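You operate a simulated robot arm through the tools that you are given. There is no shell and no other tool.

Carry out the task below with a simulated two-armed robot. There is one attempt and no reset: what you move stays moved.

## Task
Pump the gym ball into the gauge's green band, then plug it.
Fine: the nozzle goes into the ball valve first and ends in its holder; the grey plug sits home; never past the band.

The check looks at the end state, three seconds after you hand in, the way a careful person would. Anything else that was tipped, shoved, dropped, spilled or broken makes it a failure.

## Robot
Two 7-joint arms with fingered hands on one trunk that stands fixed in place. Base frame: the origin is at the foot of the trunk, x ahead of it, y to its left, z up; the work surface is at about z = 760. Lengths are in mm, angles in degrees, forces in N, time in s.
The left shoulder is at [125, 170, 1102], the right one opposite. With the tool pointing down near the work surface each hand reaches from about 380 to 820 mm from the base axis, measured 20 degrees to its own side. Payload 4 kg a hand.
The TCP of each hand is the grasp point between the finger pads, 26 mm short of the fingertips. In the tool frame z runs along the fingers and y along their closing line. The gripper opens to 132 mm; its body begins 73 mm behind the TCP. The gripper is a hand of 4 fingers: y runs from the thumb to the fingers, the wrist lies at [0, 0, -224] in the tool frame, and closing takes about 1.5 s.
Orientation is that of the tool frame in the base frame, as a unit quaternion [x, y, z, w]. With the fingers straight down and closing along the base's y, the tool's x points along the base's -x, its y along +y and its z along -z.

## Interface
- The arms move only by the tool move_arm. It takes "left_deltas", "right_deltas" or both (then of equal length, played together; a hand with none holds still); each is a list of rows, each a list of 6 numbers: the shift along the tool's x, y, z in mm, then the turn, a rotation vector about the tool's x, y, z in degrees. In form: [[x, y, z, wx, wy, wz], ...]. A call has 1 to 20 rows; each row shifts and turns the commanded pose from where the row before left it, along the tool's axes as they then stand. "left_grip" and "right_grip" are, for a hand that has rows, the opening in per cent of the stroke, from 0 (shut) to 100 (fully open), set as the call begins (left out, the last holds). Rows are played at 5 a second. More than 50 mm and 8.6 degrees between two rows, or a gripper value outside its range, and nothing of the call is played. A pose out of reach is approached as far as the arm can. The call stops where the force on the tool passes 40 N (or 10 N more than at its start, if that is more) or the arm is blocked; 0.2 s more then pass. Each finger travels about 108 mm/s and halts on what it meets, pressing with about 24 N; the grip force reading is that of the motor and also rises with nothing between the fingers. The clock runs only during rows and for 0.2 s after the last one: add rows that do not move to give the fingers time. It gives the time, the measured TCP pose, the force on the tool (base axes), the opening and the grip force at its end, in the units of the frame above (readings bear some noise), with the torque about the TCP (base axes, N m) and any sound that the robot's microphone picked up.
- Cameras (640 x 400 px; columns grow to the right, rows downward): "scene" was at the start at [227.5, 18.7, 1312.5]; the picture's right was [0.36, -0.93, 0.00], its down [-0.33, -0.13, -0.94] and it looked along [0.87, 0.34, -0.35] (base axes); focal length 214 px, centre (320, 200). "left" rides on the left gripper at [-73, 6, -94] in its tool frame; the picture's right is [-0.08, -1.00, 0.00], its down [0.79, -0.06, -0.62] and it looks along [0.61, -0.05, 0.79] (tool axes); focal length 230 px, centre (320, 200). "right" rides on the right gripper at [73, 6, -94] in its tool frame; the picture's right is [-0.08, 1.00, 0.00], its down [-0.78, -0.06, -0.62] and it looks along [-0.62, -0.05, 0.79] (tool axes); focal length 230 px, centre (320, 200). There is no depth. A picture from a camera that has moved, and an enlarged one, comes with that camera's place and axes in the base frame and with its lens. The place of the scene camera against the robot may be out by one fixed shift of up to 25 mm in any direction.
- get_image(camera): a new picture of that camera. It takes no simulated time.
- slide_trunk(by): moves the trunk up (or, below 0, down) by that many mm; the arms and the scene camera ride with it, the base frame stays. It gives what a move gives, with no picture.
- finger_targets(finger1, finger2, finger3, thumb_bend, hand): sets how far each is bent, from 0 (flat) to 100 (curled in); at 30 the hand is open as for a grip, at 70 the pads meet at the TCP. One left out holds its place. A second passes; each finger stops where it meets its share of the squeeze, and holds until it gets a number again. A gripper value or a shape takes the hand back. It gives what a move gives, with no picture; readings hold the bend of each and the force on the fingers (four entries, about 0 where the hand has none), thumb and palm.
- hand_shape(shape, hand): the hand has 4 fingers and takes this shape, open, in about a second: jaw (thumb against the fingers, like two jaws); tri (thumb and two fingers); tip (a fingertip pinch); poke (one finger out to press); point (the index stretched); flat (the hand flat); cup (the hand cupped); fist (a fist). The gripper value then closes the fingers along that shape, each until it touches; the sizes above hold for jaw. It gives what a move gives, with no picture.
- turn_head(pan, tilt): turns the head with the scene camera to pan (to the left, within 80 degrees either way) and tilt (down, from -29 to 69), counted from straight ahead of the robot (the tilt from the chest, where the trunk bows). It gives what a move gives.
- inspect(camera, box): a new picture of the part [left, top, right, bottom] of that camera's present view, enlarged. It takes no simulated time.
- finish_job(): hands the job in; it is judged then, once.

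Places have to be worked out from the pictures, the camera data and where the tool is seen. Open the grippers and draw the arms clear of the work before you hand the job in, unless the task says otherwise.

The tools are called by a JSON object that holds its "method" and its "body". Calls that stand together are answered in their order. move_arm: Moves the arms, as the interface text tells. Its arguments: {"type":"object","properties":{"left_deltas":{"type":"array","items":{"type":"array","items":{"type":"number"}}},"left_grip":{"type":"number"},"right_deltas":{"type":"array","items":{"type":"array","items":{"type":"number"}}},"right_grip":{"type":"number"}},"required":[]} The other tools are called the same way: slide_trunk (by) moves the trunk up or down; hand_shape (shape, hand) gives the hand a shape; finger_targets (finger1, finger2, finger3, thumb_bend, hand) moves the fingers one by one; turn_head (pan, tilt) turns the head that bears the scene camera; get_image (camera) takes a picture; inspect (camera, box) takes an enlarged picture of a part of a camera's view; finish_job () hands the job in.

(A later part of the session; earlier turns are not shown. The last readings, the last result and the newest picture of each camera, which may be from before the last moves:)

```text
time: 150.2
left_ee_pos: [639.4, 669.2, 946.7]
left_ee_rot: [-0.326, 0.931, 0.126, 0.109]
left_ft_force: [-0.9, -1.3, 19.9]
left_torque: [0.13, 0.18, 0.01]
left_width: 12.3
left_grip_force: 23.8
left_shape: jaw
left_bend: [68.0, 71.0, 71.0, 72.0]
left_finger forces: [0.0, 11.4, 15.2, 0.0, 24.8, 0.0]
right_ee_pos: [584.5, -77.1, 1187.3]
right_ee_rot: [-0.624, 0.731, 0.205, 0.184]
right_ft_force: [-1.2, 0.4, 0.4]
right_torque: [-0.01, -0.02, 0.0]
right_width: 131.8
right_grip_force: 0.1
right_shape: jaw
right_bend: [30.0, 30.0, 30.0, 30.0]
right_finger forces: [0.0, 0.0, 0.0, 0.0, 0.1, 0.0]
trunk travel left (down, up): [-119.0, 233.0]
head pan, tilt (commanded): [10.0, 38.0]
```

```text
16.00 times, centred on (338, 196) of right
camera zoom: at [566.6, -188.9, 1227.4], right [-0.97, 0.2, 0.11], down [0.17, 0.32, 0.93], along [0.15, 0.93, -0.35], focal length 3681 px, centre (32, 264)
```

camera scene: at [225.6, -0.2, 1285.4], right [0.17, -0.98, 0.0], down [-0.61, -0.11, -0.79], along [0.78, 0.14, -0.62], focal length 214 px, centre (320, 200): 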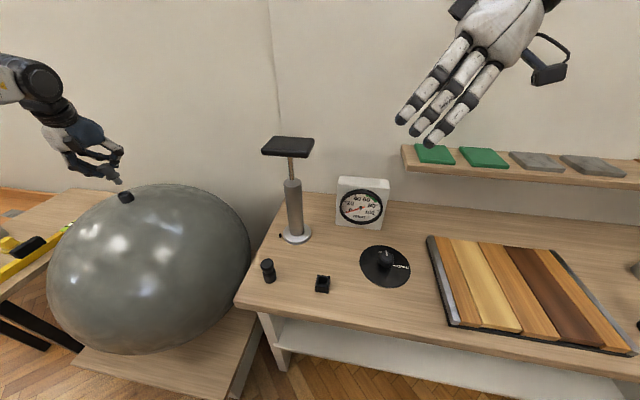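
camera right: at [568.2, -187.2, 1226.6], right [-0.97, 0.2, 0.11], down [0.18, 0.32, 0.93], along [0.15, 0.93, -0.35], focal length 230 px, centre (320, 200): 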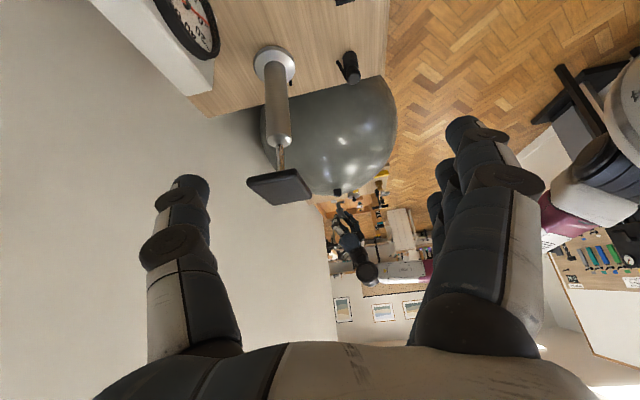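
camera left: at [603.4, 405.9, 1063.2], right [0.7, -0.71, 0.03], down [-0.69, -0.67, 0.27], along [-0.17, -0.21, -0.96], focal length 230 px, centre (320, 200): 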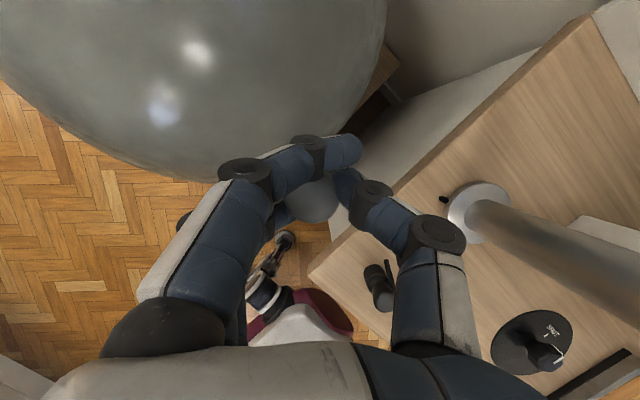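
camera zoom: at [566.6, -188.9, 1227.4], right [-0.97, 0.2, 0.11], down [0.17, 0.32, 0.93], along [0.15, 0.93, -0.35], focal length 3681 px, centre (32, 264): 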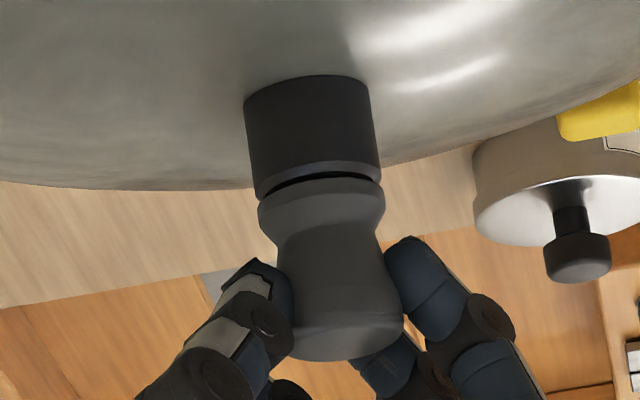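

The flange still gapes by ~4° on the right, with the plug ~2 mm to the left. I lift 2.5 mm, tilt 4° more and shift, then press again.

{"method": "move_arm", "body": {"left_deltas": [[-0.71, 0.41, -2.37, 0, 0, 0], [-1.8, -4.83, -0.3, -3.58, 1.24, 1.29], [0, 0, 0, 0, 0, 0], [0, 0, 0, 0, 0, 0]]}}

{"method": "inspect", "body": {"camera": "scene", "box": [112, 182, 132, 206]}}

{"method": "inspect", "body": {"camera": "right", "box": [330, 186, 346, 206]}}

```text
time: 151.2
left_ee_pos: [644.3, 665.7, 946.5]
left_ee_rot: [-0.32, 0.931, 0.152, 0.085]
left_ft_force: [-2.1, -0.6, 7.0]
left_torque: [0.04, 0.13, 0.03]
left_width: 12.3
left_grip_force: 23.7
left_shape: jaw
left_bend: [68.0, 71.0, 71.0, 72.0]
left_finger forces: [0.0, 11.5, 16.1, 0.0, 22.7, 0.1]
right_ee_pos: [585.9, -77.7, 1186.5]
right_ee_rot: [-0.624, 0.731, 0.206, 0.183]
right_ft_force: [0.4, 0.4, 0.4]
right_torque: [-0.01, 0.01, -0.01]
right_width: 131.7
right_grip_force: 0.1
right_shape: jaw
right_bend: [30.0, 30.0, 30.0, 30.0]
right_finger forces: [0.0, 0.0, 0.0, 0.1, 0.0, 0.0]
trunk travel left (down, up): [-119.0, 233.0]
head pan, tilt (commanded): [10.0, 38.0]
```

```text
16.00 times, centred on (122, 194) of scene
camera zoom: at [224.9, -0.8, 1285.4], right [0.17, -0.98, 0.0], down [-0.61, -0.11, -0.79], along [0.78, 0.14, -0.61], focal length 3432 px, centre (3488, 296)
```

zoom: 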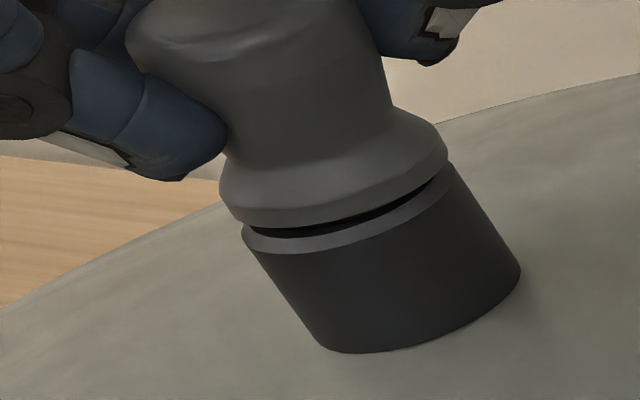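

```text
16.00 times, centred on (338, 196) of right
camera zoom: at [567.5, -187.9, 1226.6], right [-0.97, 0.2, 0.11], down [0.17, 0.32, 0.93], along [0.15, 0.93, -0.35], focal length 3681 px, centre (32, 264)
```

zoom: 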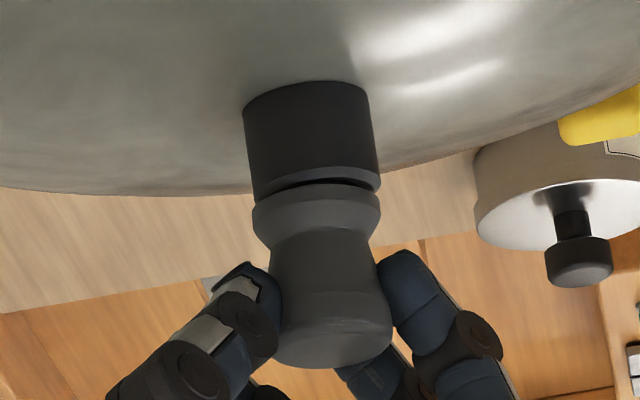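

Straight in the right-hand view now. I press down 4 mm again.

{"method": "move_arm", "body": {"left_deltas": [[0.51, -0.46, 1.88, 0, 0, 0], [0.51, -0.46, 1.88, 0, 0, 0], [0, 0, 0, 0, 0, 0], [0, 0, 0, 0, 0, 0]]}}

{"method": "inspect", "body": {"camera": "scene", "box": [112, 182, 132, 206]}}

{"method": "inspect", "body": {"camera": "right", "box": [330, 186, 346, 206]}}

```text
time: 152.2
left_ee_pos: [642.9, 666.5, 943.9]
left_ee_rot: [-0.319, 0.931, 0.153, 0.086]
left_ft_force: [-2.0, 1.1, 19.0]
left_torque: [0.17, 0.24, 0.04]
left_width: 12.5
left_grip_force: 24.1
left_shape: jaw
left_bend: [68.0, 71.0, 71.0, 73.0]
left_finger forces: [0.0, 12.6, 16.9, 0.0, 23.5, 0.0]
right_ee_pos: [584.4, -78.0, 1187.9]
right_ee_rot: [-0.624, 0.731, 0.206, 0.183]
right_ft_force: [-0.4, -0.8, -0.3]
right_torque: [0.01, -0.01, -0.03]
right_width: 131.6
right_grip_force: 0.1
right_shape: jaw
right_bend: [30.0, 30.0, 30.0, 30.0]
right_finger forces: [0.1, 0.1, 0.0, 0.0, 0.0, 0.1]
trunk travel left (down, up): [-119.0, 233.0]
head pan, tilt (commanded): [10.0, 38.0]
```

```text
16.00 times, centred on (122, 194) of scene
camera zoom: at [223.7, -1.7, 1285.9], right [0.17, -0.98, 0.0], down [-0.6, -0.11, -0.79], along [0.78, 0.14, -0.61], focal length 3432 px, centre (3488, 296)
```

zoom: 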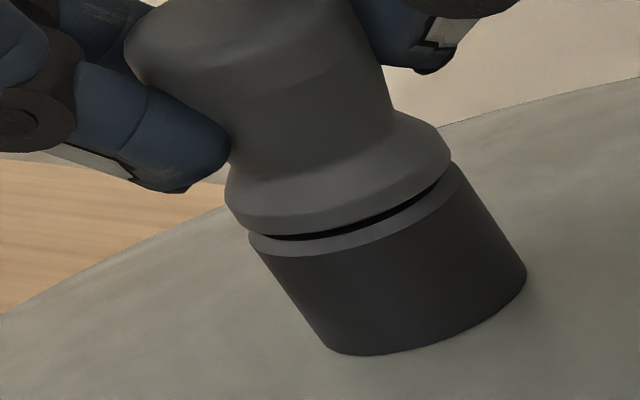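

```text
16.00 times, centred on (338, 196) of right
camera zoom: at [566.4, -188.7, 1227.5], right [-0.97, 0.2, 0.11], down [0.17, 0.32, 0.93], along [0.15, 0.93, -0.35], focal length 3681 px, centre (32, 264)
```

zoom: 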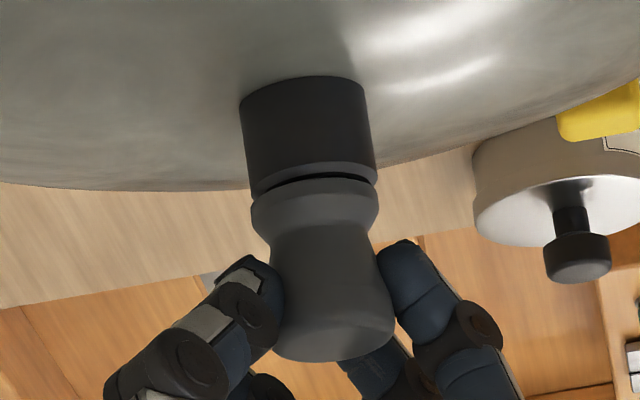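

Only a thin slit remains at 19 N. I press a little further.

{"method": "move_arm", "body": {"left_deltas": [[0.51, -0.46, 1.88, 0, 0, 0], [0.38, -0.34, 1.4, 0, 0, 0], [0, 0, 0, 0, 0, 0], [0, 0, 0, 0, 0, 0]]}}

{"method": "inspect", "body": {"camera": "scene", "box": [112, 182, 132, 206]}}

{"method": "inspect", "body": {"camera": "right", "box": [330, 186, 346, 206]}}

```text
time: 153.2
left_ee_pos: [642.9, 665.2, 942.2]
left_ee_rot: [-0.321, 0.931, 0.153, 0.088]
left_ft_force: [1.0, 2.4, 32.9]
left_torque: [0.26, 0.41, 0.0]
left_width: 13.6
left_grip_force: 24.1
left_shape: jaw
left_bend: [68.0, 71.0, 72.0, 74.0]
left_finger forces: [0.0, 13.8, 17.9, 0.1, 26.3, 0.1]
right_ee_pos: [582.4, -78.5, 1188.1]
right_ee_rot: [-0.624, 0.73, 0.207, 0.185]
right_ft_force: [-0.5, 1.0, -0.3]
right_torque: [0.0, 0.0, 0.02]
right_width: 131.9
right_grip_force: 0.0
right_shape: jaw
right_bend: [30.0, 30.0, 30.0, 30.0]
right_finger forces: [0.0, 0.0, 0.0, 0.0, 0.0, 0.0]
trunk travel left (down, up): [-119.0, 233.0]
head pan, tilt (commanded): [10.0, 38.0]
```

```text
16.00 times, centred on (122, 194) of scene
camera zoom: at [222.9, -2.7, 1286.1], right [0.17, -0.98, 0.0], down [-0.6, -0.1, -0.79], along [0.78, 0.14, -0.61], focal length 3432 px, centre (3488, 296)
```

zoom: 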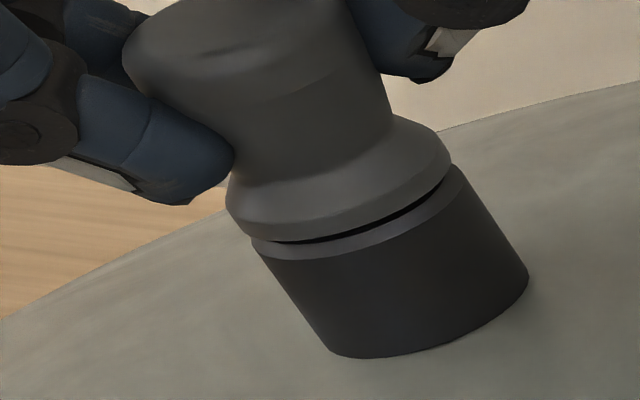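

```text
16.00 times, centred on (338, 196) of right
camera zoom: at [565.6, -189.7, 1227.8], right [-0.97, 0.2, 0.11], down [0.17, 0.32, 0.93], along [0.15, 0.93, -0.35], focal length 3681 px, centre (32, 264)
```

zoom: 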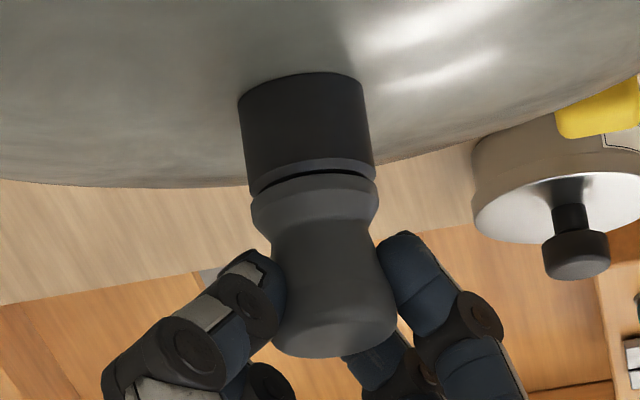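

At 33 N it's practically home. I ease off 2 mm and open the hand.

{"method": "move_arm", "body": {"left_deltas": [[-0.51, 0.46, -1.88, 0, 0, 0], [0, 0, 0, 0, 0, 0]]}}

{"method": "move_arm", "body": {"left_deltas": [[0, 0, 0, 0, 0, 0], [0, 0, 0, 0, 0, 0], [0, 0, 0, 0, 0, 0], [0, 0, 0, 0, 0, 0], [0, 0, 0, 0, 0, 0]], "left_grip": 75}}

{"method": "inspect", "body": {"camera": "scene", "box": [112, 182, 132, 206]}}

{"method": "inspect", "body": {"camera": "right", "box": [330, 186, 346, 206]}}

{"method": "get_image", "body": {"camera": "left"}}

```text
time: 153.8
left_ee_pos: [643.9, 665.5, 942.6]
left_ee_rot: [-0.32, 0.931, 0.152, 0.087]
left_ft_force: [0.4, 1.9, 25.5]
left_torque: [0.18, 0.37, -0.05]
left_width: 13.7
left_grip_force: 23.9
left_shape: jaw
left_bend: [68.0, 71.0, 72.0, 74.0]
left_finger forces: [0.0, 13.4, 17.9, 0.1, 26.0, 0.0]
right_ee_pos: [583.5, -79.1, 1187.2]
right_ee_rot: [-0.624, 0.731, 0.206, 0.183]
right_ft_force: [-0.3, 0.7, 0.0]
right_torque: [0.0, 0.0, 0.01]
right_width: 131.8
right_grip_force: 0.0
right_shape: jaw
right_bend: [30.0, 30.0, 30.0, 30.0]
right_finger forces: [0.1, 0.0, 0.0, 0.0, 0.0, 0.0]
trunk travel left (down, up): [-119.0, 233.0]
head pan, tilt (commanded): [10.0, 38.0]
```

```text
time: 155.0
left_ee_pos: [645.3, 666.7, 938.9]
left_ee_rot: [-0.319, 0.932, 0.152, 0.085]
left_ft_force: [-0.2, 0.0, 0.0]
left_torque: [-0.02, -0.03, -0.02]
left_width: 98.6
left_grip_force: 0.0
left_shape: jaw
left_bend: [64.0, 64.0, 64.0, 60.0]
left_finger forces: [0.0, 0.1, 0.0, 0.0, 0.1, 0.0]
right_ee_pos: [586.1, -75.4, 1186.2]
right_ee_rot: [-0.624, 0.731, 0.206, 0.182]
right_ft_force: [-0.6, -0.6, 0.4]
right_torque: [-0.01, 0.03, -0.04]
right_width: 132.2
right_grip_force: 0.0
right_shape: jaw
right_bend: [30.0, 30.0, 30.0, 30.0]
right_finger forces: [0.0, 0.0, 0.0, 0.0, 0.0, 0.0]
trunk travel left (down, up): [-119.0, 233.0]
head pan, tilt (commanded): [10.0, 38.0]
```

```text
16.00 times, centred on (122, 194) of scene
camera zoom: at [225.9, 0.0, 1285.2], right [0.17, -0.98, 0.0], down [-0.61, -0.11, -0.79], along [0.78, 0.14, -0.62], focal length 3432 px, centre (3488, 296)
```

zoom: 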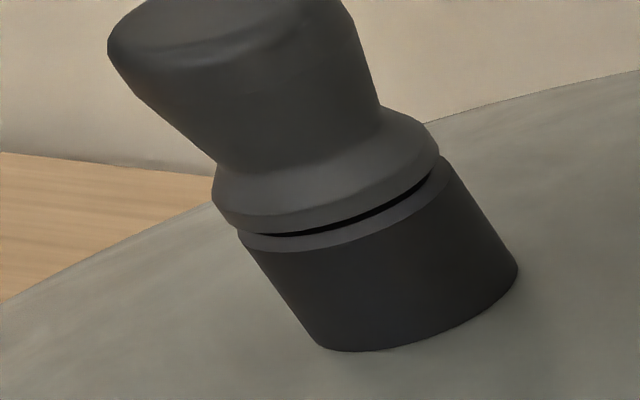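

```text
16.00 times, centred on (338, 196) of right
camera zoom: at [568.5, -187.1, 1226.3], right [-0.97, 0.2, 0.11], down [0.18, 0.32, 0.93], along [0.15, 0.93, -0.35], focal length 3681 px, centre (32, 264)
```

zoom: 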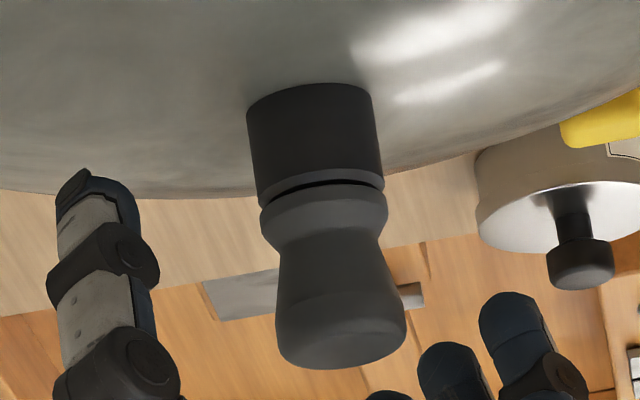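

```text
taken
camera left: at [691.3, 682.0, 1047.7], right [0.68, -0.7, -0.21], down [-0.61, -0.7, 0.36], along [-0.4, -0.12, -0.91], focal length 230 px, centre (320, 200)
```

left: 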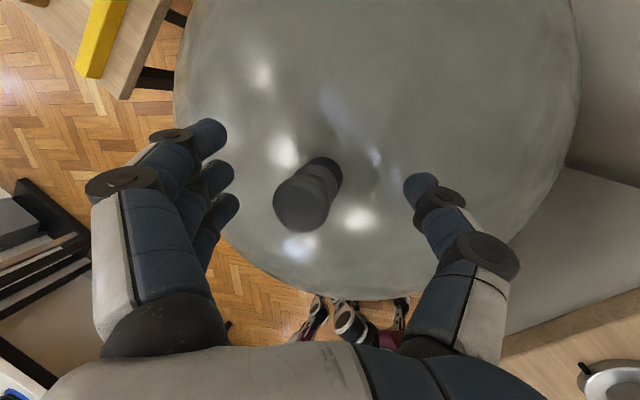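

Released; a thin slit is still visible. I look closely from the hand camera above as well.

{"method": "inspect", "body": {"camera": "left", "box": [260, 140, 360, 245]}}

{"method": "inspect", "body": {"camera": "right", "box": [334, 188, 344, 198]}}

{"method": "inspect", "body": {"camera": "scene", "box": [118, 190, 130, 202]}}

```text
3.81 times, centred on (310, 192) of left
camera zoom: at [691.3, 682.0, 1047.7], right [0.68, -0.7, -0.21], down [-0.61, -0.7, 0.36], along [-0.4, -0.12, -0.91], focal length 876 px, centre (358, 229)
```

zoom: 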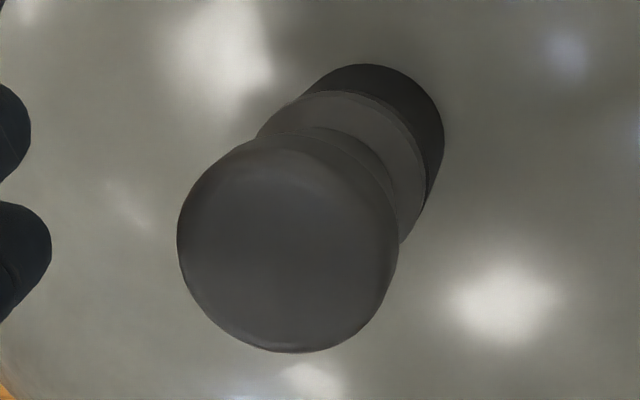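

```text
16.00 times, centred on (339, 193) of right
camera zoom: at [568.5, -187.1, 1226.3], right [-0.97, 0.2, 0.11], down [0.18, 0.32, 0.93], along [0.15, 0.93, -0.35], focal length 3681 px, centre (16, 312)
```

zoom: 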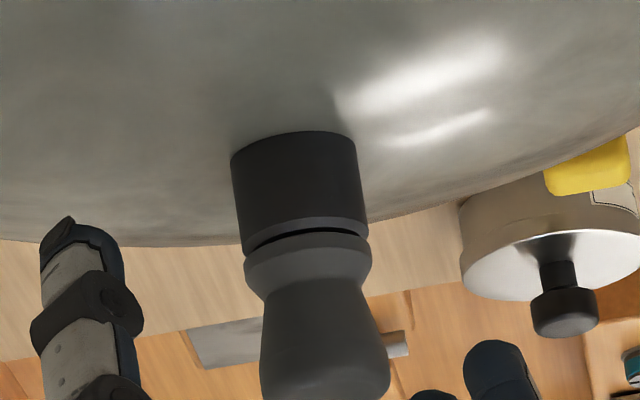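

```text
16.00 times, centred on (124, 196) of scene
camera zoom: at [225.9, 0.0, 1285.2], right [0.17, -0.98, 0.0], down [-0.61, -0.11, -0.79], along [0.78, 0.14, -0.62], focal length 3432 px, centre (3456, 264)
```

zoom: 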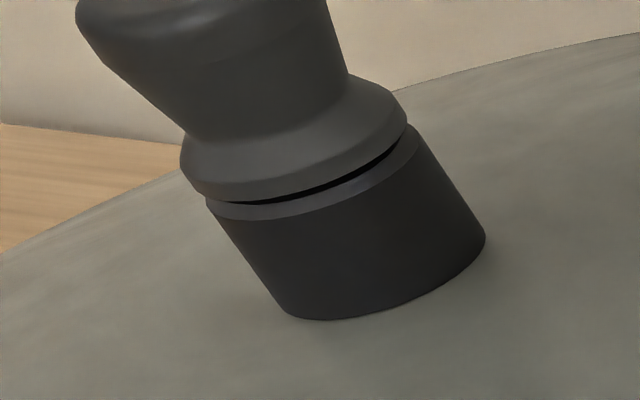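

The plug stands vertical and centred, with perhaps 1–2 mm of slit left. I'll give it a firm push from above with one stretched finger: I raise the hand and take the "poke" shape.

{"method": "move_arm", "body": {"left_deltas": [[-9, 8, -32.9, 0, 0, 0], [-9, 8, -32.9, 0, 0, 0], [-7.5, 6.7, -27.4, 0, 0, 0], [0, 0, 0, 0, 0, 0]]}}

{"method": "hand_shape", "body": {"shape": "poke", "hand": "left"}}

{"method": "get_image", "body": {"camera": "left"}}

{"method": "get_image", "body": {"camera": "scene"}}

{"method": "inspect", "body": {"camera": "right", "box": [320, 180, 360, 230]}}

```text
time: 156.0
left_ee_pos: [645.6, 667.0, 1041.0]
left_ee_rot: [-0.319, 0.931, 0.152, 0.085]
left_ft_force: [0.4, 0.2, 0.4]
left_torque: [-0.03, 0.0, 0.01]
left_width: 98.9
left_grip_force: 0.1
left_shape: jaw
left_bend: [64.0, 64.0, 64.0, 60.0]
left_finger forces: [0.0, 0.1, 0.1, 0.0, 0.1, 0.0]
right_ee_pos: [586.4, -76.1, 1185.8]
right_ee_rot: [-0.624, 0.731, 0.206, 0.182]
right_ft_force: [0.4, 0.4, -1.2]
right_torque: [-0.03, -0.01, -0.01]
right_width: 131.9
right_grip_force: 0.1
right_shape: jaw
right_bend: [30.0, 30.0, 30.0, 30.0]
right_finger forces: [0.0, 0.0, 0.0, 0.1, 0.1, 0.0]
trunk travel left (down, up): [-119.0, 233.0]
head pan, tilt (commanded): [10.0, 38.0]
```

```text
time: 156.9
left_ee_pos: [646.0, 665.8, 1041.4]
left_ee_rot: [-0.32, 0.931, 0.152, 0.086]
left_ft_force: [-0.1, -0.9, 0.5]
left_torque: [-0.03, 0.0, -0.02]
left_width: 0.0
left_grip_force: 0.0
left_shape: poke
left_bend: [100.0, 100.0, 100.0, 46.0]
left_finger forces: [0.0, 0.1, 0.0, 0.0, 0.1, 0.0]
right_ee_pos: [585.7, -75.8, 1186.2]
right_ee_rot: [-0.625, 0.731, 0.206, 0.182]
right_ft_force: [-0.6, 0.3, -0.2]
right_torque: [-0.02, 0.02, -0.02]
right_width: 132.0
right_grip_force: 0.0
right_shape: jaw
right_bend: [30.0, 30.0, 30.0, 30.0]
right_finger forces: [0.1, 0.0, 0.0, 0.0, 0.1, 0.0]
trunk travel left (down, up): [-119.0, 233.0]
head pan, tilt (commanded): [10.0, 38.0]
```

```text
taken
camera left: at [692.2, 681.1, 1148.0], right [0.68, -0.7, -0.21], down [-0.61, -0.7, 0.36], along [-0.4, -0.12, -0.91], focal length 230 px, centre (320, 200)
```

left: 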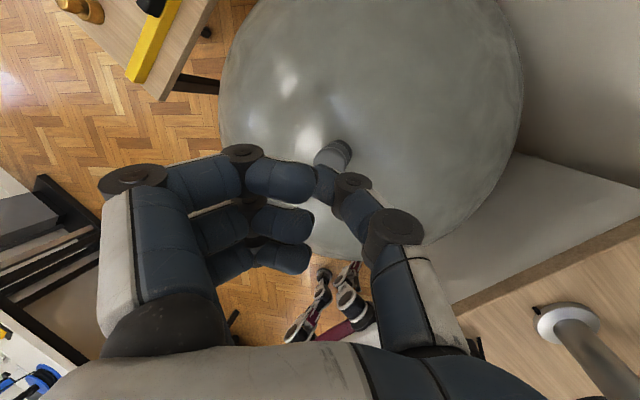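

```text
taken
camera scene: at [225.8, -0.1, 1285.3], right [0.17, -0.98, 0.0], down [-0.61, -0.11, -0.79], along [0.78, 0.14, -0.62], focal length 214 px, centre (320, 200)
```

scene: 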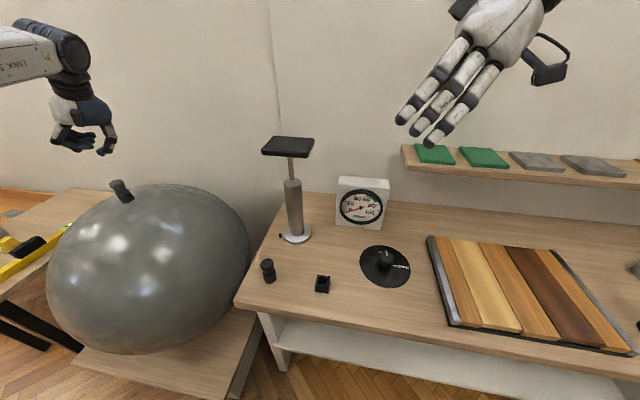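

```text
8.00 times, centred on (340, 205) of right
camera zoom: at [568.4, -187.2, 1226.4], right [-0.97, 0.2, 0.11], down [0.18, 0.32, 0.93], along [0.15, 0.93, -0.35], focal length 1841 px, centre (160, 160)
```

zoom: 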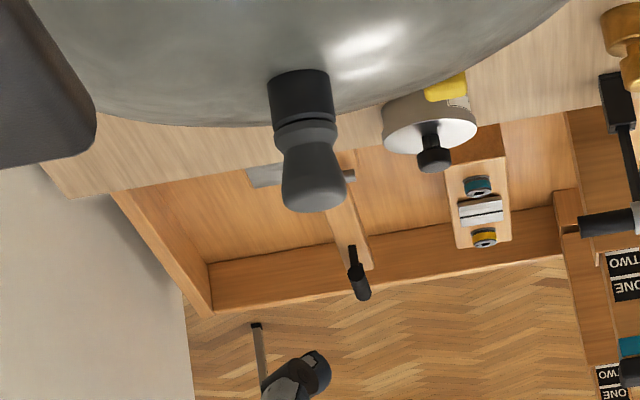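

{"method": "inspect", "body": {"camera": "scene", "box": [104, 172, 142, 208]}}

{"method": "inspect", "body": {"camera": "right", "box": [328, 186, 352, 210]}}

{"method": "inspect", "body": {"camera": "left", "box": [300, 130, 360, 190]}}

```text
11.11 times, centred on (123, 190) of scene
camera zoom: at [225.8, -0.1, 1285.3], right [0.17, -0.98, 0.0], down [-0.61, -0.11, -0.79], along [0.78, 0.14, -0.62], focal length 2383 px, centre (2509, 311)
```

zoom: 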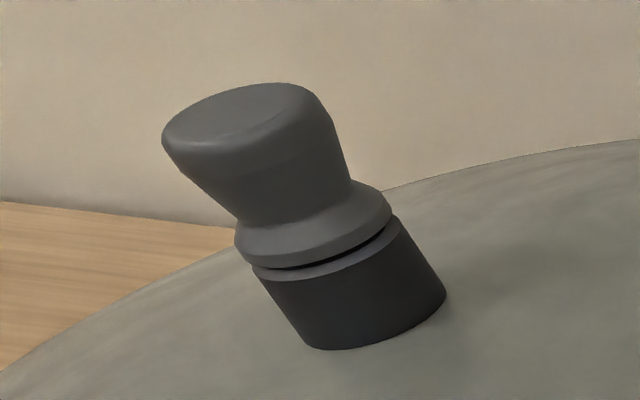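

```text
16.00 times, centred on (340, 198) of right
camera zoom: at [568.4, -187.2, 1226.4], right [-0.97, 0.2, 0.11], down [0.18, 0.32, 0.93], along [0.15, 0.93, -0.35], focal length 3681 px, centre (0, 232)
```

zoom: 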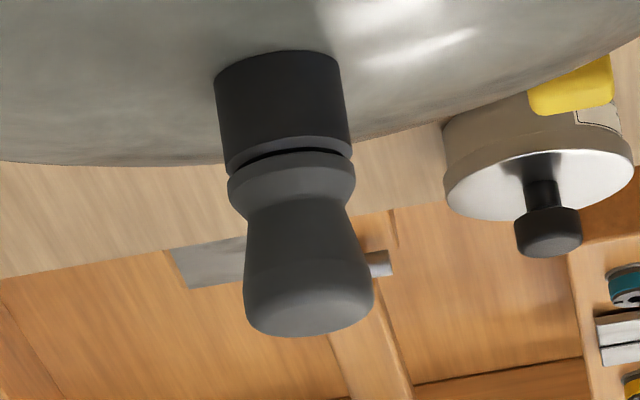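

```text
6.67 times, centred on (330, 160) of left
camera zoom: at [692.2, 681.1, 1148.0], right [0.68, -0.7, -0.21], down [-0.61, -0.7, 0.36], along [-0.4, -0.12, -0.91], focal length 1534 px, centre (253, 467)
```

zoom: 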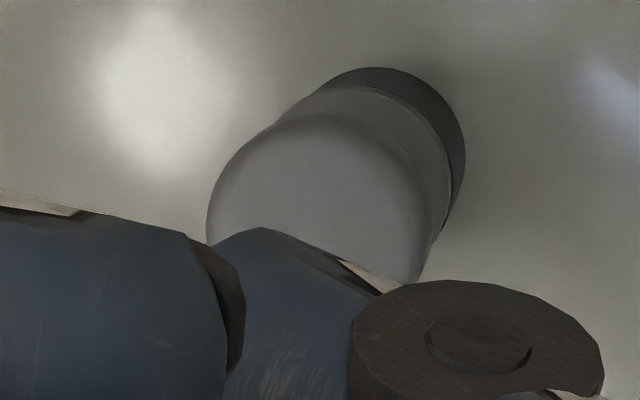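

The plug leans under 2°, with an even ~1.5 mm slit, so it just needs a firmer push. I close the left hand in jaw shape at this height to see which part would press.

{"method": "hand_shape", "body": {"shape": "jaw", "hand": "left"}}

{"method": "move_arm", "body": {"left_deltas": [[0, 0, 0, 0, 0, 0], [0, 0, 0, 0, 0, 0], [0, 0, 0, 0, 0, 0], [0, 0, 0, 0, 0, 0], [0, 0, 0, 0, 0, 0], [0, 0, 0, 0, 0, 0], [0, 0, 0, 0, 0, 0]], "left_grip": 0}}

{"method": "inspect", "body": {"camera": "scene", "box": [40, 90, 150, 210]}}

{"method": "inspect", "body": {"camera": "right", "box": [310, 180, 380, 250]}}

{"method": "get_image", "body": {"camera": "left"}}

```text
time: 157.8
left_ee_pos: [645.3, 667.9, 1040.8]
left_ee_rot: [-0.319, 0.932, 0.152, 0.085]
left_ft_force: [0.5, -0.7, 0.2]
left_torque: [-0.05, -0.03, 0.0]
left_width: 131.8
left_grip_force: 0.1
left_shape: jaw
left_bend: [30.0, 30.0, 30.0, 30.0]
left_finger forces: [0.0, 0.0, 0.0, 0.0, 0.1, 0.0]
right_ee_pos: [585.7, -75.4, 1186.7]
right_ee_rot: [-0.624, 0.731, 0.206, 0.181]
right_ft_force: [1.4, 1.1, 0.3]
right_torque: [-0.01, 0.0, 0.03]
right_width: 131.8
right_grip_force: 0.1
right_shape: jaw
right_bend: [30.0, 30.0, 30.0, 30.0]
right_finger forces: [0.1, 0.0, 0.0, 0.0, 0.1, 0.0]
trunk travel left (down, up): [-119.0, 233.0]
head pan, tilt (commanded): [10.0, 38.0]
```

```text
time: 159.4
left_ee_pos: [645.0, 666.3, 1040.9]
left_ee_rot: [-0.32, 0.931, 0.152, 0.085]
left_ft_force: [-0.1, -0.1, 0.6]
left_torque: [0.01, 0.0, -0.02]
left_width: 0.1
left_grip_force: 24.6
left_shape: jaw
left_bend: [67.0, 59.0, 67.0, 66.0]
left_finger forces: [0.1, 0.0, 0.1, 0.0, 0.0, 0.1]
right_ee_pos: [586.3, -76.9, 1187.1]
right_ee_rot: [-0.625, 0.731, 0.206, 0.181]
right_ft_force: [-0.6, 0.6, -0.4]
right_torque: [-0.02, -0.01, -0.02]
right_width: 131.8
right_grip_force: 0.1
right_shape: jaw
right_bend: [30.0, 30.0, 30.0, 30.0]
right_finger forces: [0.1, 0.0, 0.0, 0.0, 0.0, 0.0]
trunk travel left (down, up): [-119.0, 233.0]
head pan, tilt (commanded): [10.0, 38.0]
```

```text
3.33 times, centred on (95, 150) of scene
camera zoom: at [225.8, -0.1, 1285.3], right [0.17, -0.98, 0.0], down [-0.61, -0.11, -0.79], along [0.78, 0.14, -0.62], focal length 715 px, centre (1070, 367)
```

zoom: 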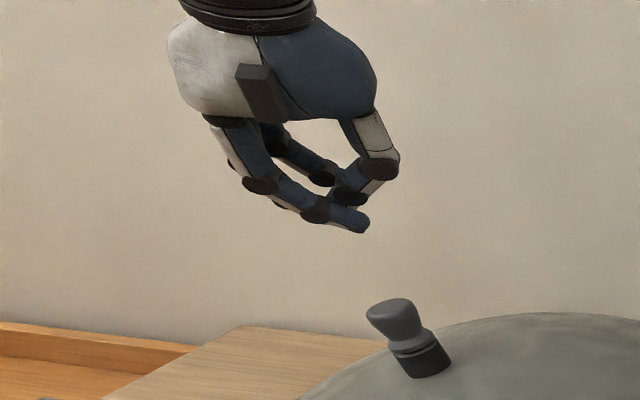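

```text
5.71 times, centred on (345, 215) of right
camera zoom: at [568.4, -187.2, 1226.4], right [-0.97, 0.2, 0.11], down [0.18, 0.32, 0.93], along [0.15, 0.93, -0.35], focal length 1315 px, centre (177, 114)
```

zoom: 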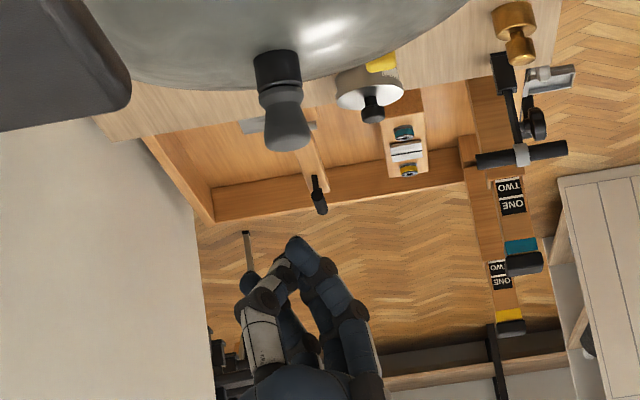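

```text
taken
camera left: at [692.2, 681.2, 1148.0], right [0.68, -0.7, -0.21], down [-0.61, -0.7, 0.36], along [-0.4, -0.12, -0.91], focal length 230 px, centre (320, 200)
```

left: 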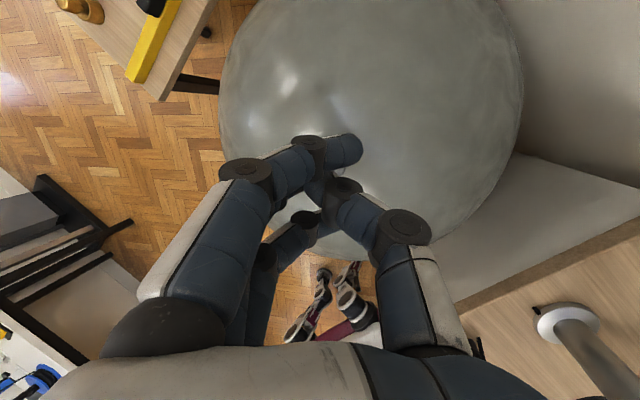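

I'll make the hand nearly vertical and bring the closed fingertips over the plug's top centre (631.6, 670.7, ~930), stopping about 25 mm above.

{"method": "move_arm", "body": {"left_deltas": [[0, 0, 0, 6.85, 0, 0], [0, 0, 0, 6.85, 0, 0], [0, 0, 0, 0, 8, 0], [7, 5.7, 24.4, 0, 0, 0], [7, 5.7, 24.4, 0, 0, 0], [0, 0, 0, 0, 0, 0], [0, 0, 0, 0, 0, 0]]}}

{"method": "inspect", "body": {"camera": "scene", "box": [60, 110, 150, 210]}}

{"method": "inspect", "body": {"camera": "right", "box": [310, 180, 370, 240]}}

{"method": "get_image", "body": {"camera": "left"}}

```text
time: 161.0
left_ee_pos: [632.1, 671.0, 989.7]
left_ee_rot: [-0.309, 0.949, 0.019, 0.056]
left_ft_force: [0.3, 0.1, -0.2]
left_torque: [0.0, -0.01, 0.03]
left_width: 0.3
left_grip_force: 24.3
left_shape: jaw
left_bend: [67.0, 58.0, 67.0, 66.0]
left_finger forces: [0.1, 0.1, 0.0, 0.0, 0.1, 0.0]
right_ee_pos: [585.7, -76.5, 1185.8]
right_ee_rot: [-0.624, 0.731, 0.206, 0.182]
right_ft_force: [0.1, -0.1, 0.2]
right_torque: [0.02, -0.01, 0.01]
right_width: 131.7
right_grip_force: 0.1
right_shape: jaw
right_bend: [30.0, 30.0, 30.0, 30.0]
right_finger forces: [0.0, 0.0, 0.0, 0.0, 0.1, 0.0]
trunk travel left (down, up): [-119.0, 233.0]
head pan, tilt (commanded): [10.0, 38.0]
```

```text
4.00 times, centred on (105, 160) of scene
camera zoom: at [226.0, -0.1, 1285.2], right [0.17, -0.98, 0.0], down [-0.61, -0.11, -0.79], along [0.78, 0.14, -0.62], focal length 858 px, centre (1180, 360)
```

zoom: 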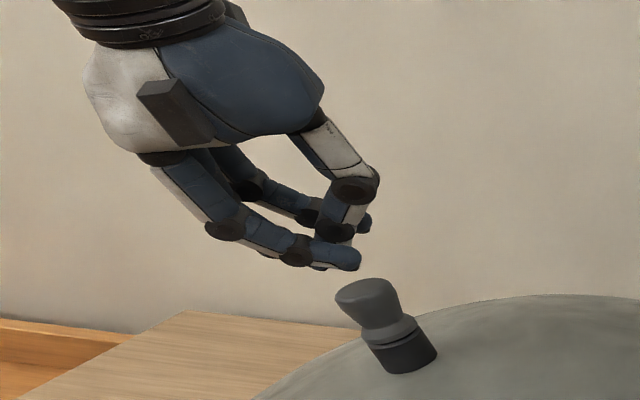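

```text
6.67 times, centred on (340, 210) of right
camera zoom: at [568.6, -187.2, 1226.3], right [-0.97, 0.2, 0.11], down [0.18, 0.32, 0.93], along [0.15, 0.93, -0.35], focal length 1534 px, centre (187, 133)
```

zoom: 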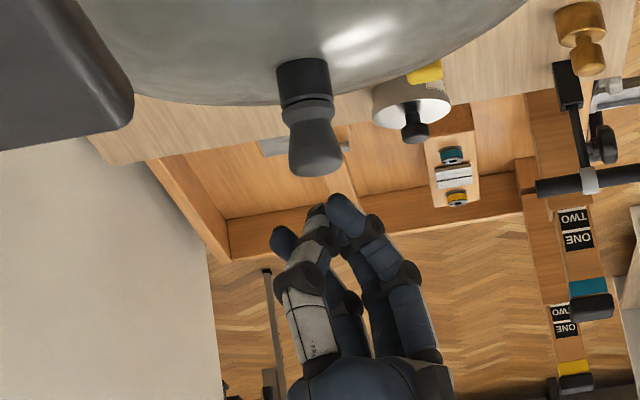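

```text
taken
camera left: at [677.5, 712.6, 1090.3], right [0.65, -0.76, 0.01], down [-0.65, -0.55, 0.52], along [-0.39, -0.34, -0.85], focal length 230 px, centre (320, 200)
```

left: 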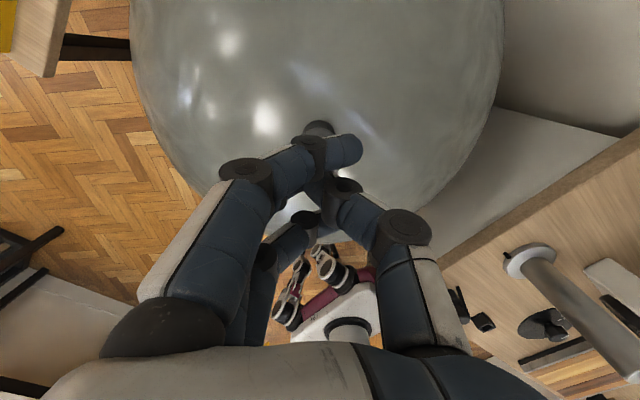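

The hand is nearly vertical above the plug. I shift 6 mm to centre the fingertips on it and lower until contact.

{"method": "move_arm", "body": {"left_deltas": [[-3.65, -5.15, 0.43, 0, 0, 0], [0.5, 0, 4, 0, 0, 0], [0.5, 0, 4, 0, 0, 0], [0.5, 0, 4, 0, 0, 0], [0, 0, 0, 0, 0, 0]]}}

{"method": "inspect", "body": {"camera": "scene", "box": [90, 150, 150, 210]}}

{"method": "inspect", "body": {"camera": "right", "box": [320, 180, 360, 225]}}

```text
time: 162.2
left_ee_pos: [637.6, 668.3, 977.1]
left_ee_rot: [-0.309, 0.949, 0.019, 0.058]
left_ft_force: [0.2, 0.0, 0.5]
left_torque: [0.01, -0.03, -0.01]
left_width: 0.0
left_grip_force: 23.4
left_shape: jaw
left_bend: [67.0, 58.0, 67.0, 66.0]
left_finger forces: [0.0, 0.1, 0.1, 0.0, 0.0, 0.0]
right_ee_pos: [585.2, -76.8, 1186.3]
right_ee_rot: [-0.625, 0.731, 0.207, 0.182]
right_ft_force: [-0.8, 0.1, 0.6]
right_torque: [0.01, -0.01, 0.0]
right_width: 131.9
right_grip_force: 0.0
right_shape: jaw
right_bend: [30.0, 30.0, 30.0, 30.0]
right_finger forces: [0.0, 0.1, 0.0, 0.1, 0.1, 0.0]
trunk travel left (down, up): [-119.0, 233.0]
head pan, tilt (commanded): [10.0, 38.0]
```

```text
6.67 times, centred on (120, 180) of scene
camera zoom: at [225.8, -0.1, 1285.3], right [0.17, -0.98, 0.0], down [-0.61, -0.11, -0.79], along [0.78, 0.14, -0.62], focal length 1430 px, centre (1653, 333)
```

zoom: 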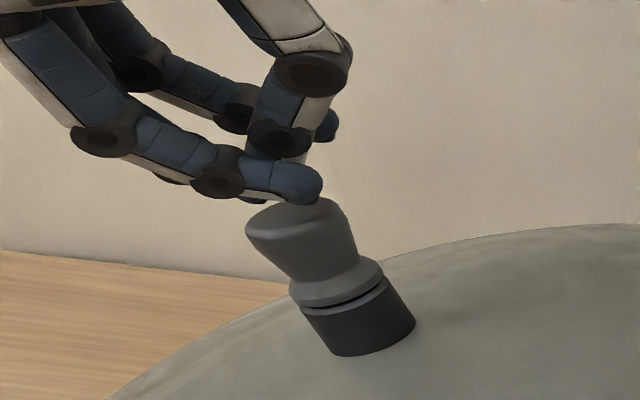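

```text
8.89 times, centred on (340, 202) of right
camera zoom: at [568.4, -187.2, 1226.4], right [-0.97, 0.2, 0.11], down [0.18, 0.32, 0.93], along [0.15, 0.93, -0.35], focal length 2045 px, centre (142, 178)
```

zoom: 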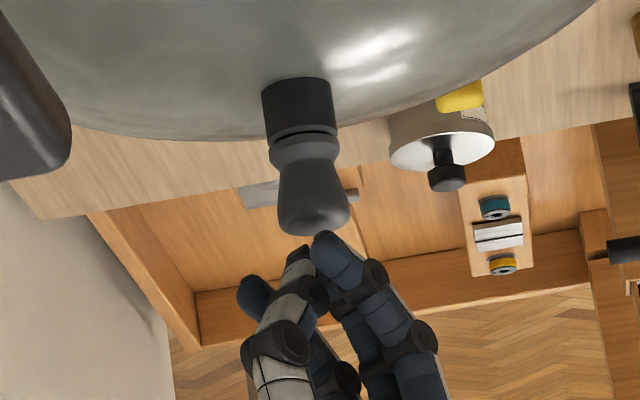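

Centred and just above the plug. I lower gently onto it and press.

{"method": "move_arm", "body": {"left_deltas": [[0.3, 0, 2.5, 0, 0, 0], [0.3, 0, 2.5, 0, 0, 0], [0.3, 0, 2.5, 0, 0, 0], [0, 0, 0, 0, 0, 0]]}}

{"method": "inspect", "body": {"camera": "scene", "box": [90, 150, 150, 210]}}

{"method": "inspect", "body": {"camera": "right", "box": [320, 180, 360, 225]}}

```text
time: 163.2
left_ee_pos: [638.1, 669.2, 971.4]
left_ee_rot: [-0.309, 0.949, 0.018, 0.058]
left_ft_force: [0.2, 2.1, 8.7]
left_torque: [0.12, 0.03, -0.02]
left_width: 0.2
left_grip_force: 24.0
left_shape: jaw
left_bend: [67.0, 59.0, 67.0, 66.0]
left_finger forces: [0.0, 0.1, 0.0, 0.0, 0.0, 0.0]
right_ee_pos: [585.0, -77.4, 1188.2]
right_ee_rot: [-0.624, 0.731, 0.206, 0.184]
right_ft_force: [-0.1, 0.5, 0.3]
right_torque: [0.01, -0.01, 0.0]
right_width: 132.0
right_grip_force: 0.1
right_shape: jaw
right_bend: [30.0, 30.0, 30.0, 30.0]
right_finger forces: [0.0, 0.1, 0.0, 0.0, 0.1, 0.1]
trunk travel left (down, up): [-119.0, 233.0]
head pan, tilt (commanded): [10.0, 38.0]
```

```text
6.67 times, centred on (120, 180) of scene
camera zoom: at [224.8, -0.8, 1285.7], right [0.17, -0.98, 0.0], down [-0.61, -0.11, -0.79], along [0.78, 0.14, -0.62], focal length 1430 px, centre (1653, 333)
```

zoom: 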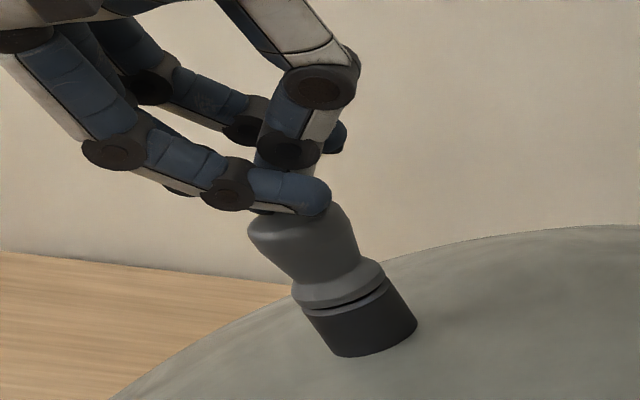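

```text
8.89 times, centred on (340, 202) of right
camera zoom: at [567.4, -187.9, 1227.1], right [-0.97, 0.2, 0.11], down [0.17, 0.32, 0.93], along [0.15, 0.93, -0.35], focal length 2045 px, centre (142, 178)
```

zoom: 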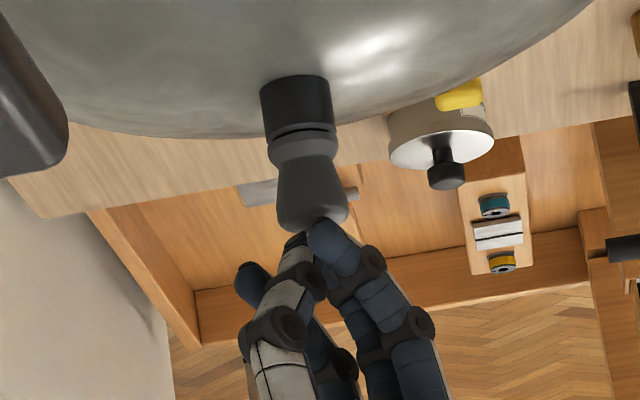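

Contact at 9 N, centred. I press on in small steps.

{"method": "move_arm", "body": {"left_deltas": [[0.2, 0, 1.7, 0, 0, 0], [0.2, 0, 1.7, 0, 0, 0], [0.2, 0, 1.7, 0, 0, 0], [0, 0, 0, 0, 0, 0]]}}

{"method": "inspect", "body": {"camera": "scene", "box": [108, 180, 136, 208]}}

{"method": "inspect", "body": {"camera": "right", "box": [328, 186, 352, 210]}}

```text
time: 164.2
left_ee_pos: [635.1, 667.6, 970.0]
left_ee_rot: [-0.309, 0.949, 0.02, 0.061]
left_ft_force: [0.6, 5.1, 37.7]
left_torque: [0.41, 0.23, -0.06]
left_width: 0.1
left_grip_force: 24.2
left_shape: jaw
left_bend: [67.0, 67.0, 67.0, 66.0]
left_finger forces: [0.1, 58.0, 0.0, 0.0, 0.0, 0.1]
right_ee_pos: [583.0, -79.9, 1188.6]
right_ee_rot: [-0.624, 0.731, 0.205, 0.185]
right_ft_force: [0.1, -0.1, -1.0]
right_torque: [-0.01, 0.01, 0.01]
right_width: 131.9
right_grip_force: 0.1
right_shape: jaw
right_bend: [30.0, 30.0, 30.0, 30.0]
right_finger forces: [0.0, 0.1, 0.0, 0.1, 0.0, 0.0]
trunk travel left (down, up): [-119.0, 233.0]
head pan, tilt (commanded): [10.0, 38.0]
```

```text
14.29 times, centred on (122, 194) of scene
camera zoom: at [222.2, -2.9, 1286.5], right [0.17, -0.98, 0.0], down [-0.6, -0.1, -0.79], along [0.78, 0.14, -0.61], focal length 3064 px, centre (3149, 286)
```

zoom: 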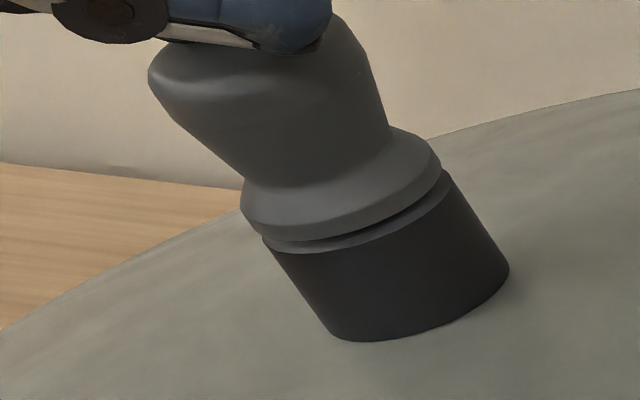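

```text
16.00 times, centred on (340, 198) of right
camera zoom: at [564.9, -189.8, 1228.6], right [-0.97, 0.2, 0.11], down [0.17, 0.32, 0.93], along [0.15, 0.93, -0.35], focal length 3681 px, centre (0, 232)
```

zoom: 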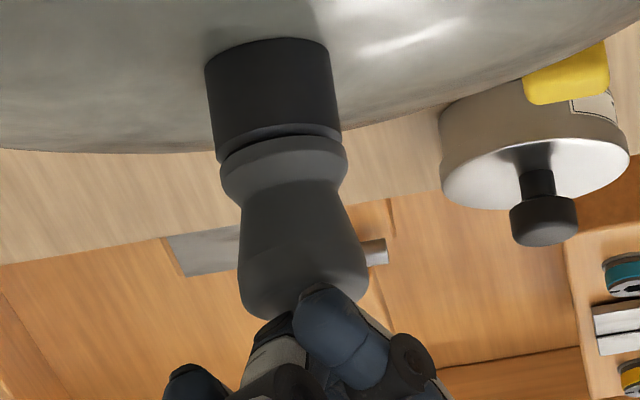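

The dark slit has closed — the plug is home. I lift off and check that it stays.

{"method": "move_arm", "body": {"left_deltas": [[-0.6, 0, -5, 0, 0, 0], [-2.4, 0, -19.9, 0, 0, 0], [-4.7, 0, -39.7, 0, 0, 0], [-4.7, 0, -39.7, 0, 0, 0], [0, 0, 0, 0, 0, 0]]}}

{"method": "inspect", "body": {"camera": "scene", "box": [108, 175, 140, 208]}}

{"method": "inspect", "body": {"camera": "right", "box": [328, 186, 352, 210]}}

{"method": "get_image", "body": {"camera": "scene"}}

```text
time: 165.4
left_ee_pos: [633.9, 665.8, 1067.8]
left_ee_rot: [-0.309, 0.949, 0.019, 0.057]
left_ft_force: [-0.5, -0.1, -0.4]
left_torque: [0.01, 0.02, -0.03]
left_width: 0.1
left_grip_force: 23.9
left_shape: jaw
left_bend: [67.0, 59.0, 67.0, 66.0]
left_finger forces: [0.1, 0.1, 0.0, 0.1, 0.1, 0.0]
left hand out of reach, approached as far as the arm can: row 4
right_ee_pos: [586.5, -75.5, 1186.6]
right_ee_rot: [-0.625, 0.731, 0.207, 0.182]
right_ft_force: [-0.1, -0.1, -0.9]
right_torque: [0.02, 0.0, 0.02]
right_width: 131.9
right_grip_force: 0.1
right_shape: jaw
right_bend: [30.0, 30.0, 30.0, 30.0]
right_finger forces: [0.1, 0.0, 0.0, 0.0, 0.0, 0.0]
trunk travel left (down, up): [-119.0, 233.0]
head pan, tilt (commanded): [10.0, 38.0]
```

```text
12.12 times, centred on (124, 192) of scene
camera zoom: at [225.9, 0.0, 1285.2], right [0.17, -0.98, 0.0], down [-0.61, -0.11, -0.79], along [0.78, 0.14, -0.62], focal length 2600 px, centre (2696, 303)
```

zoom: 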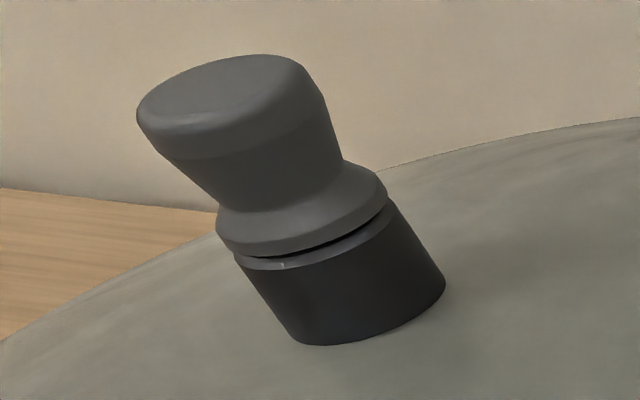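

```text
16.00 times, centred on (340, 198) of right
camera zoom: at [568.4, -187.1, 1226.4], right [-0.97, 0.2, 0.11], down [0.18, 0.32, 0.93], along [0.15, 0.93, -0.35], focal length 3681 px, centre (0, 232)
```

zoom: 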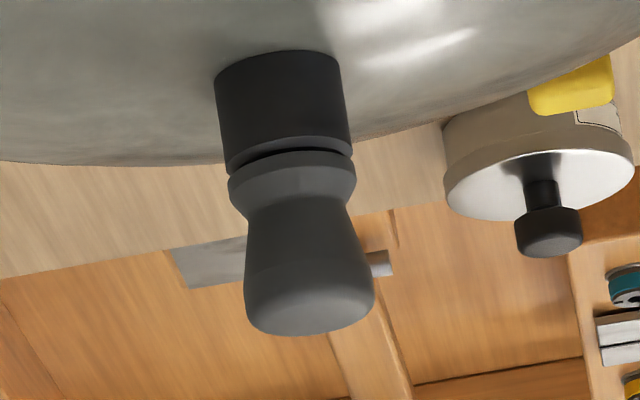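

```text
taken
camera scene: at [225.9, 0.0, 1285.2], right [0.17, -0.98, 0.0], down [-0.61, -0.11, -0.79], along [0.78, 0.14, -0.62], focal length 214 px, centre (320, 200)
```

scene: 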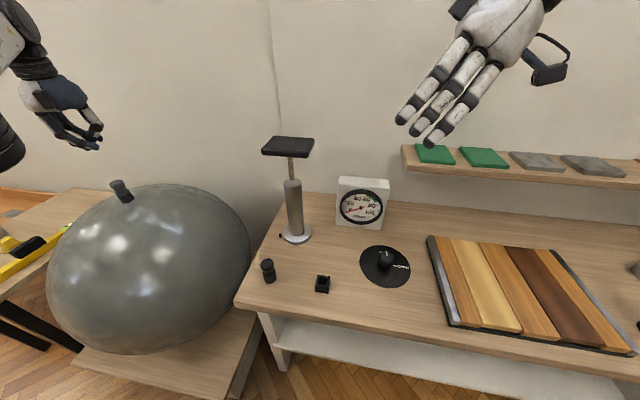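

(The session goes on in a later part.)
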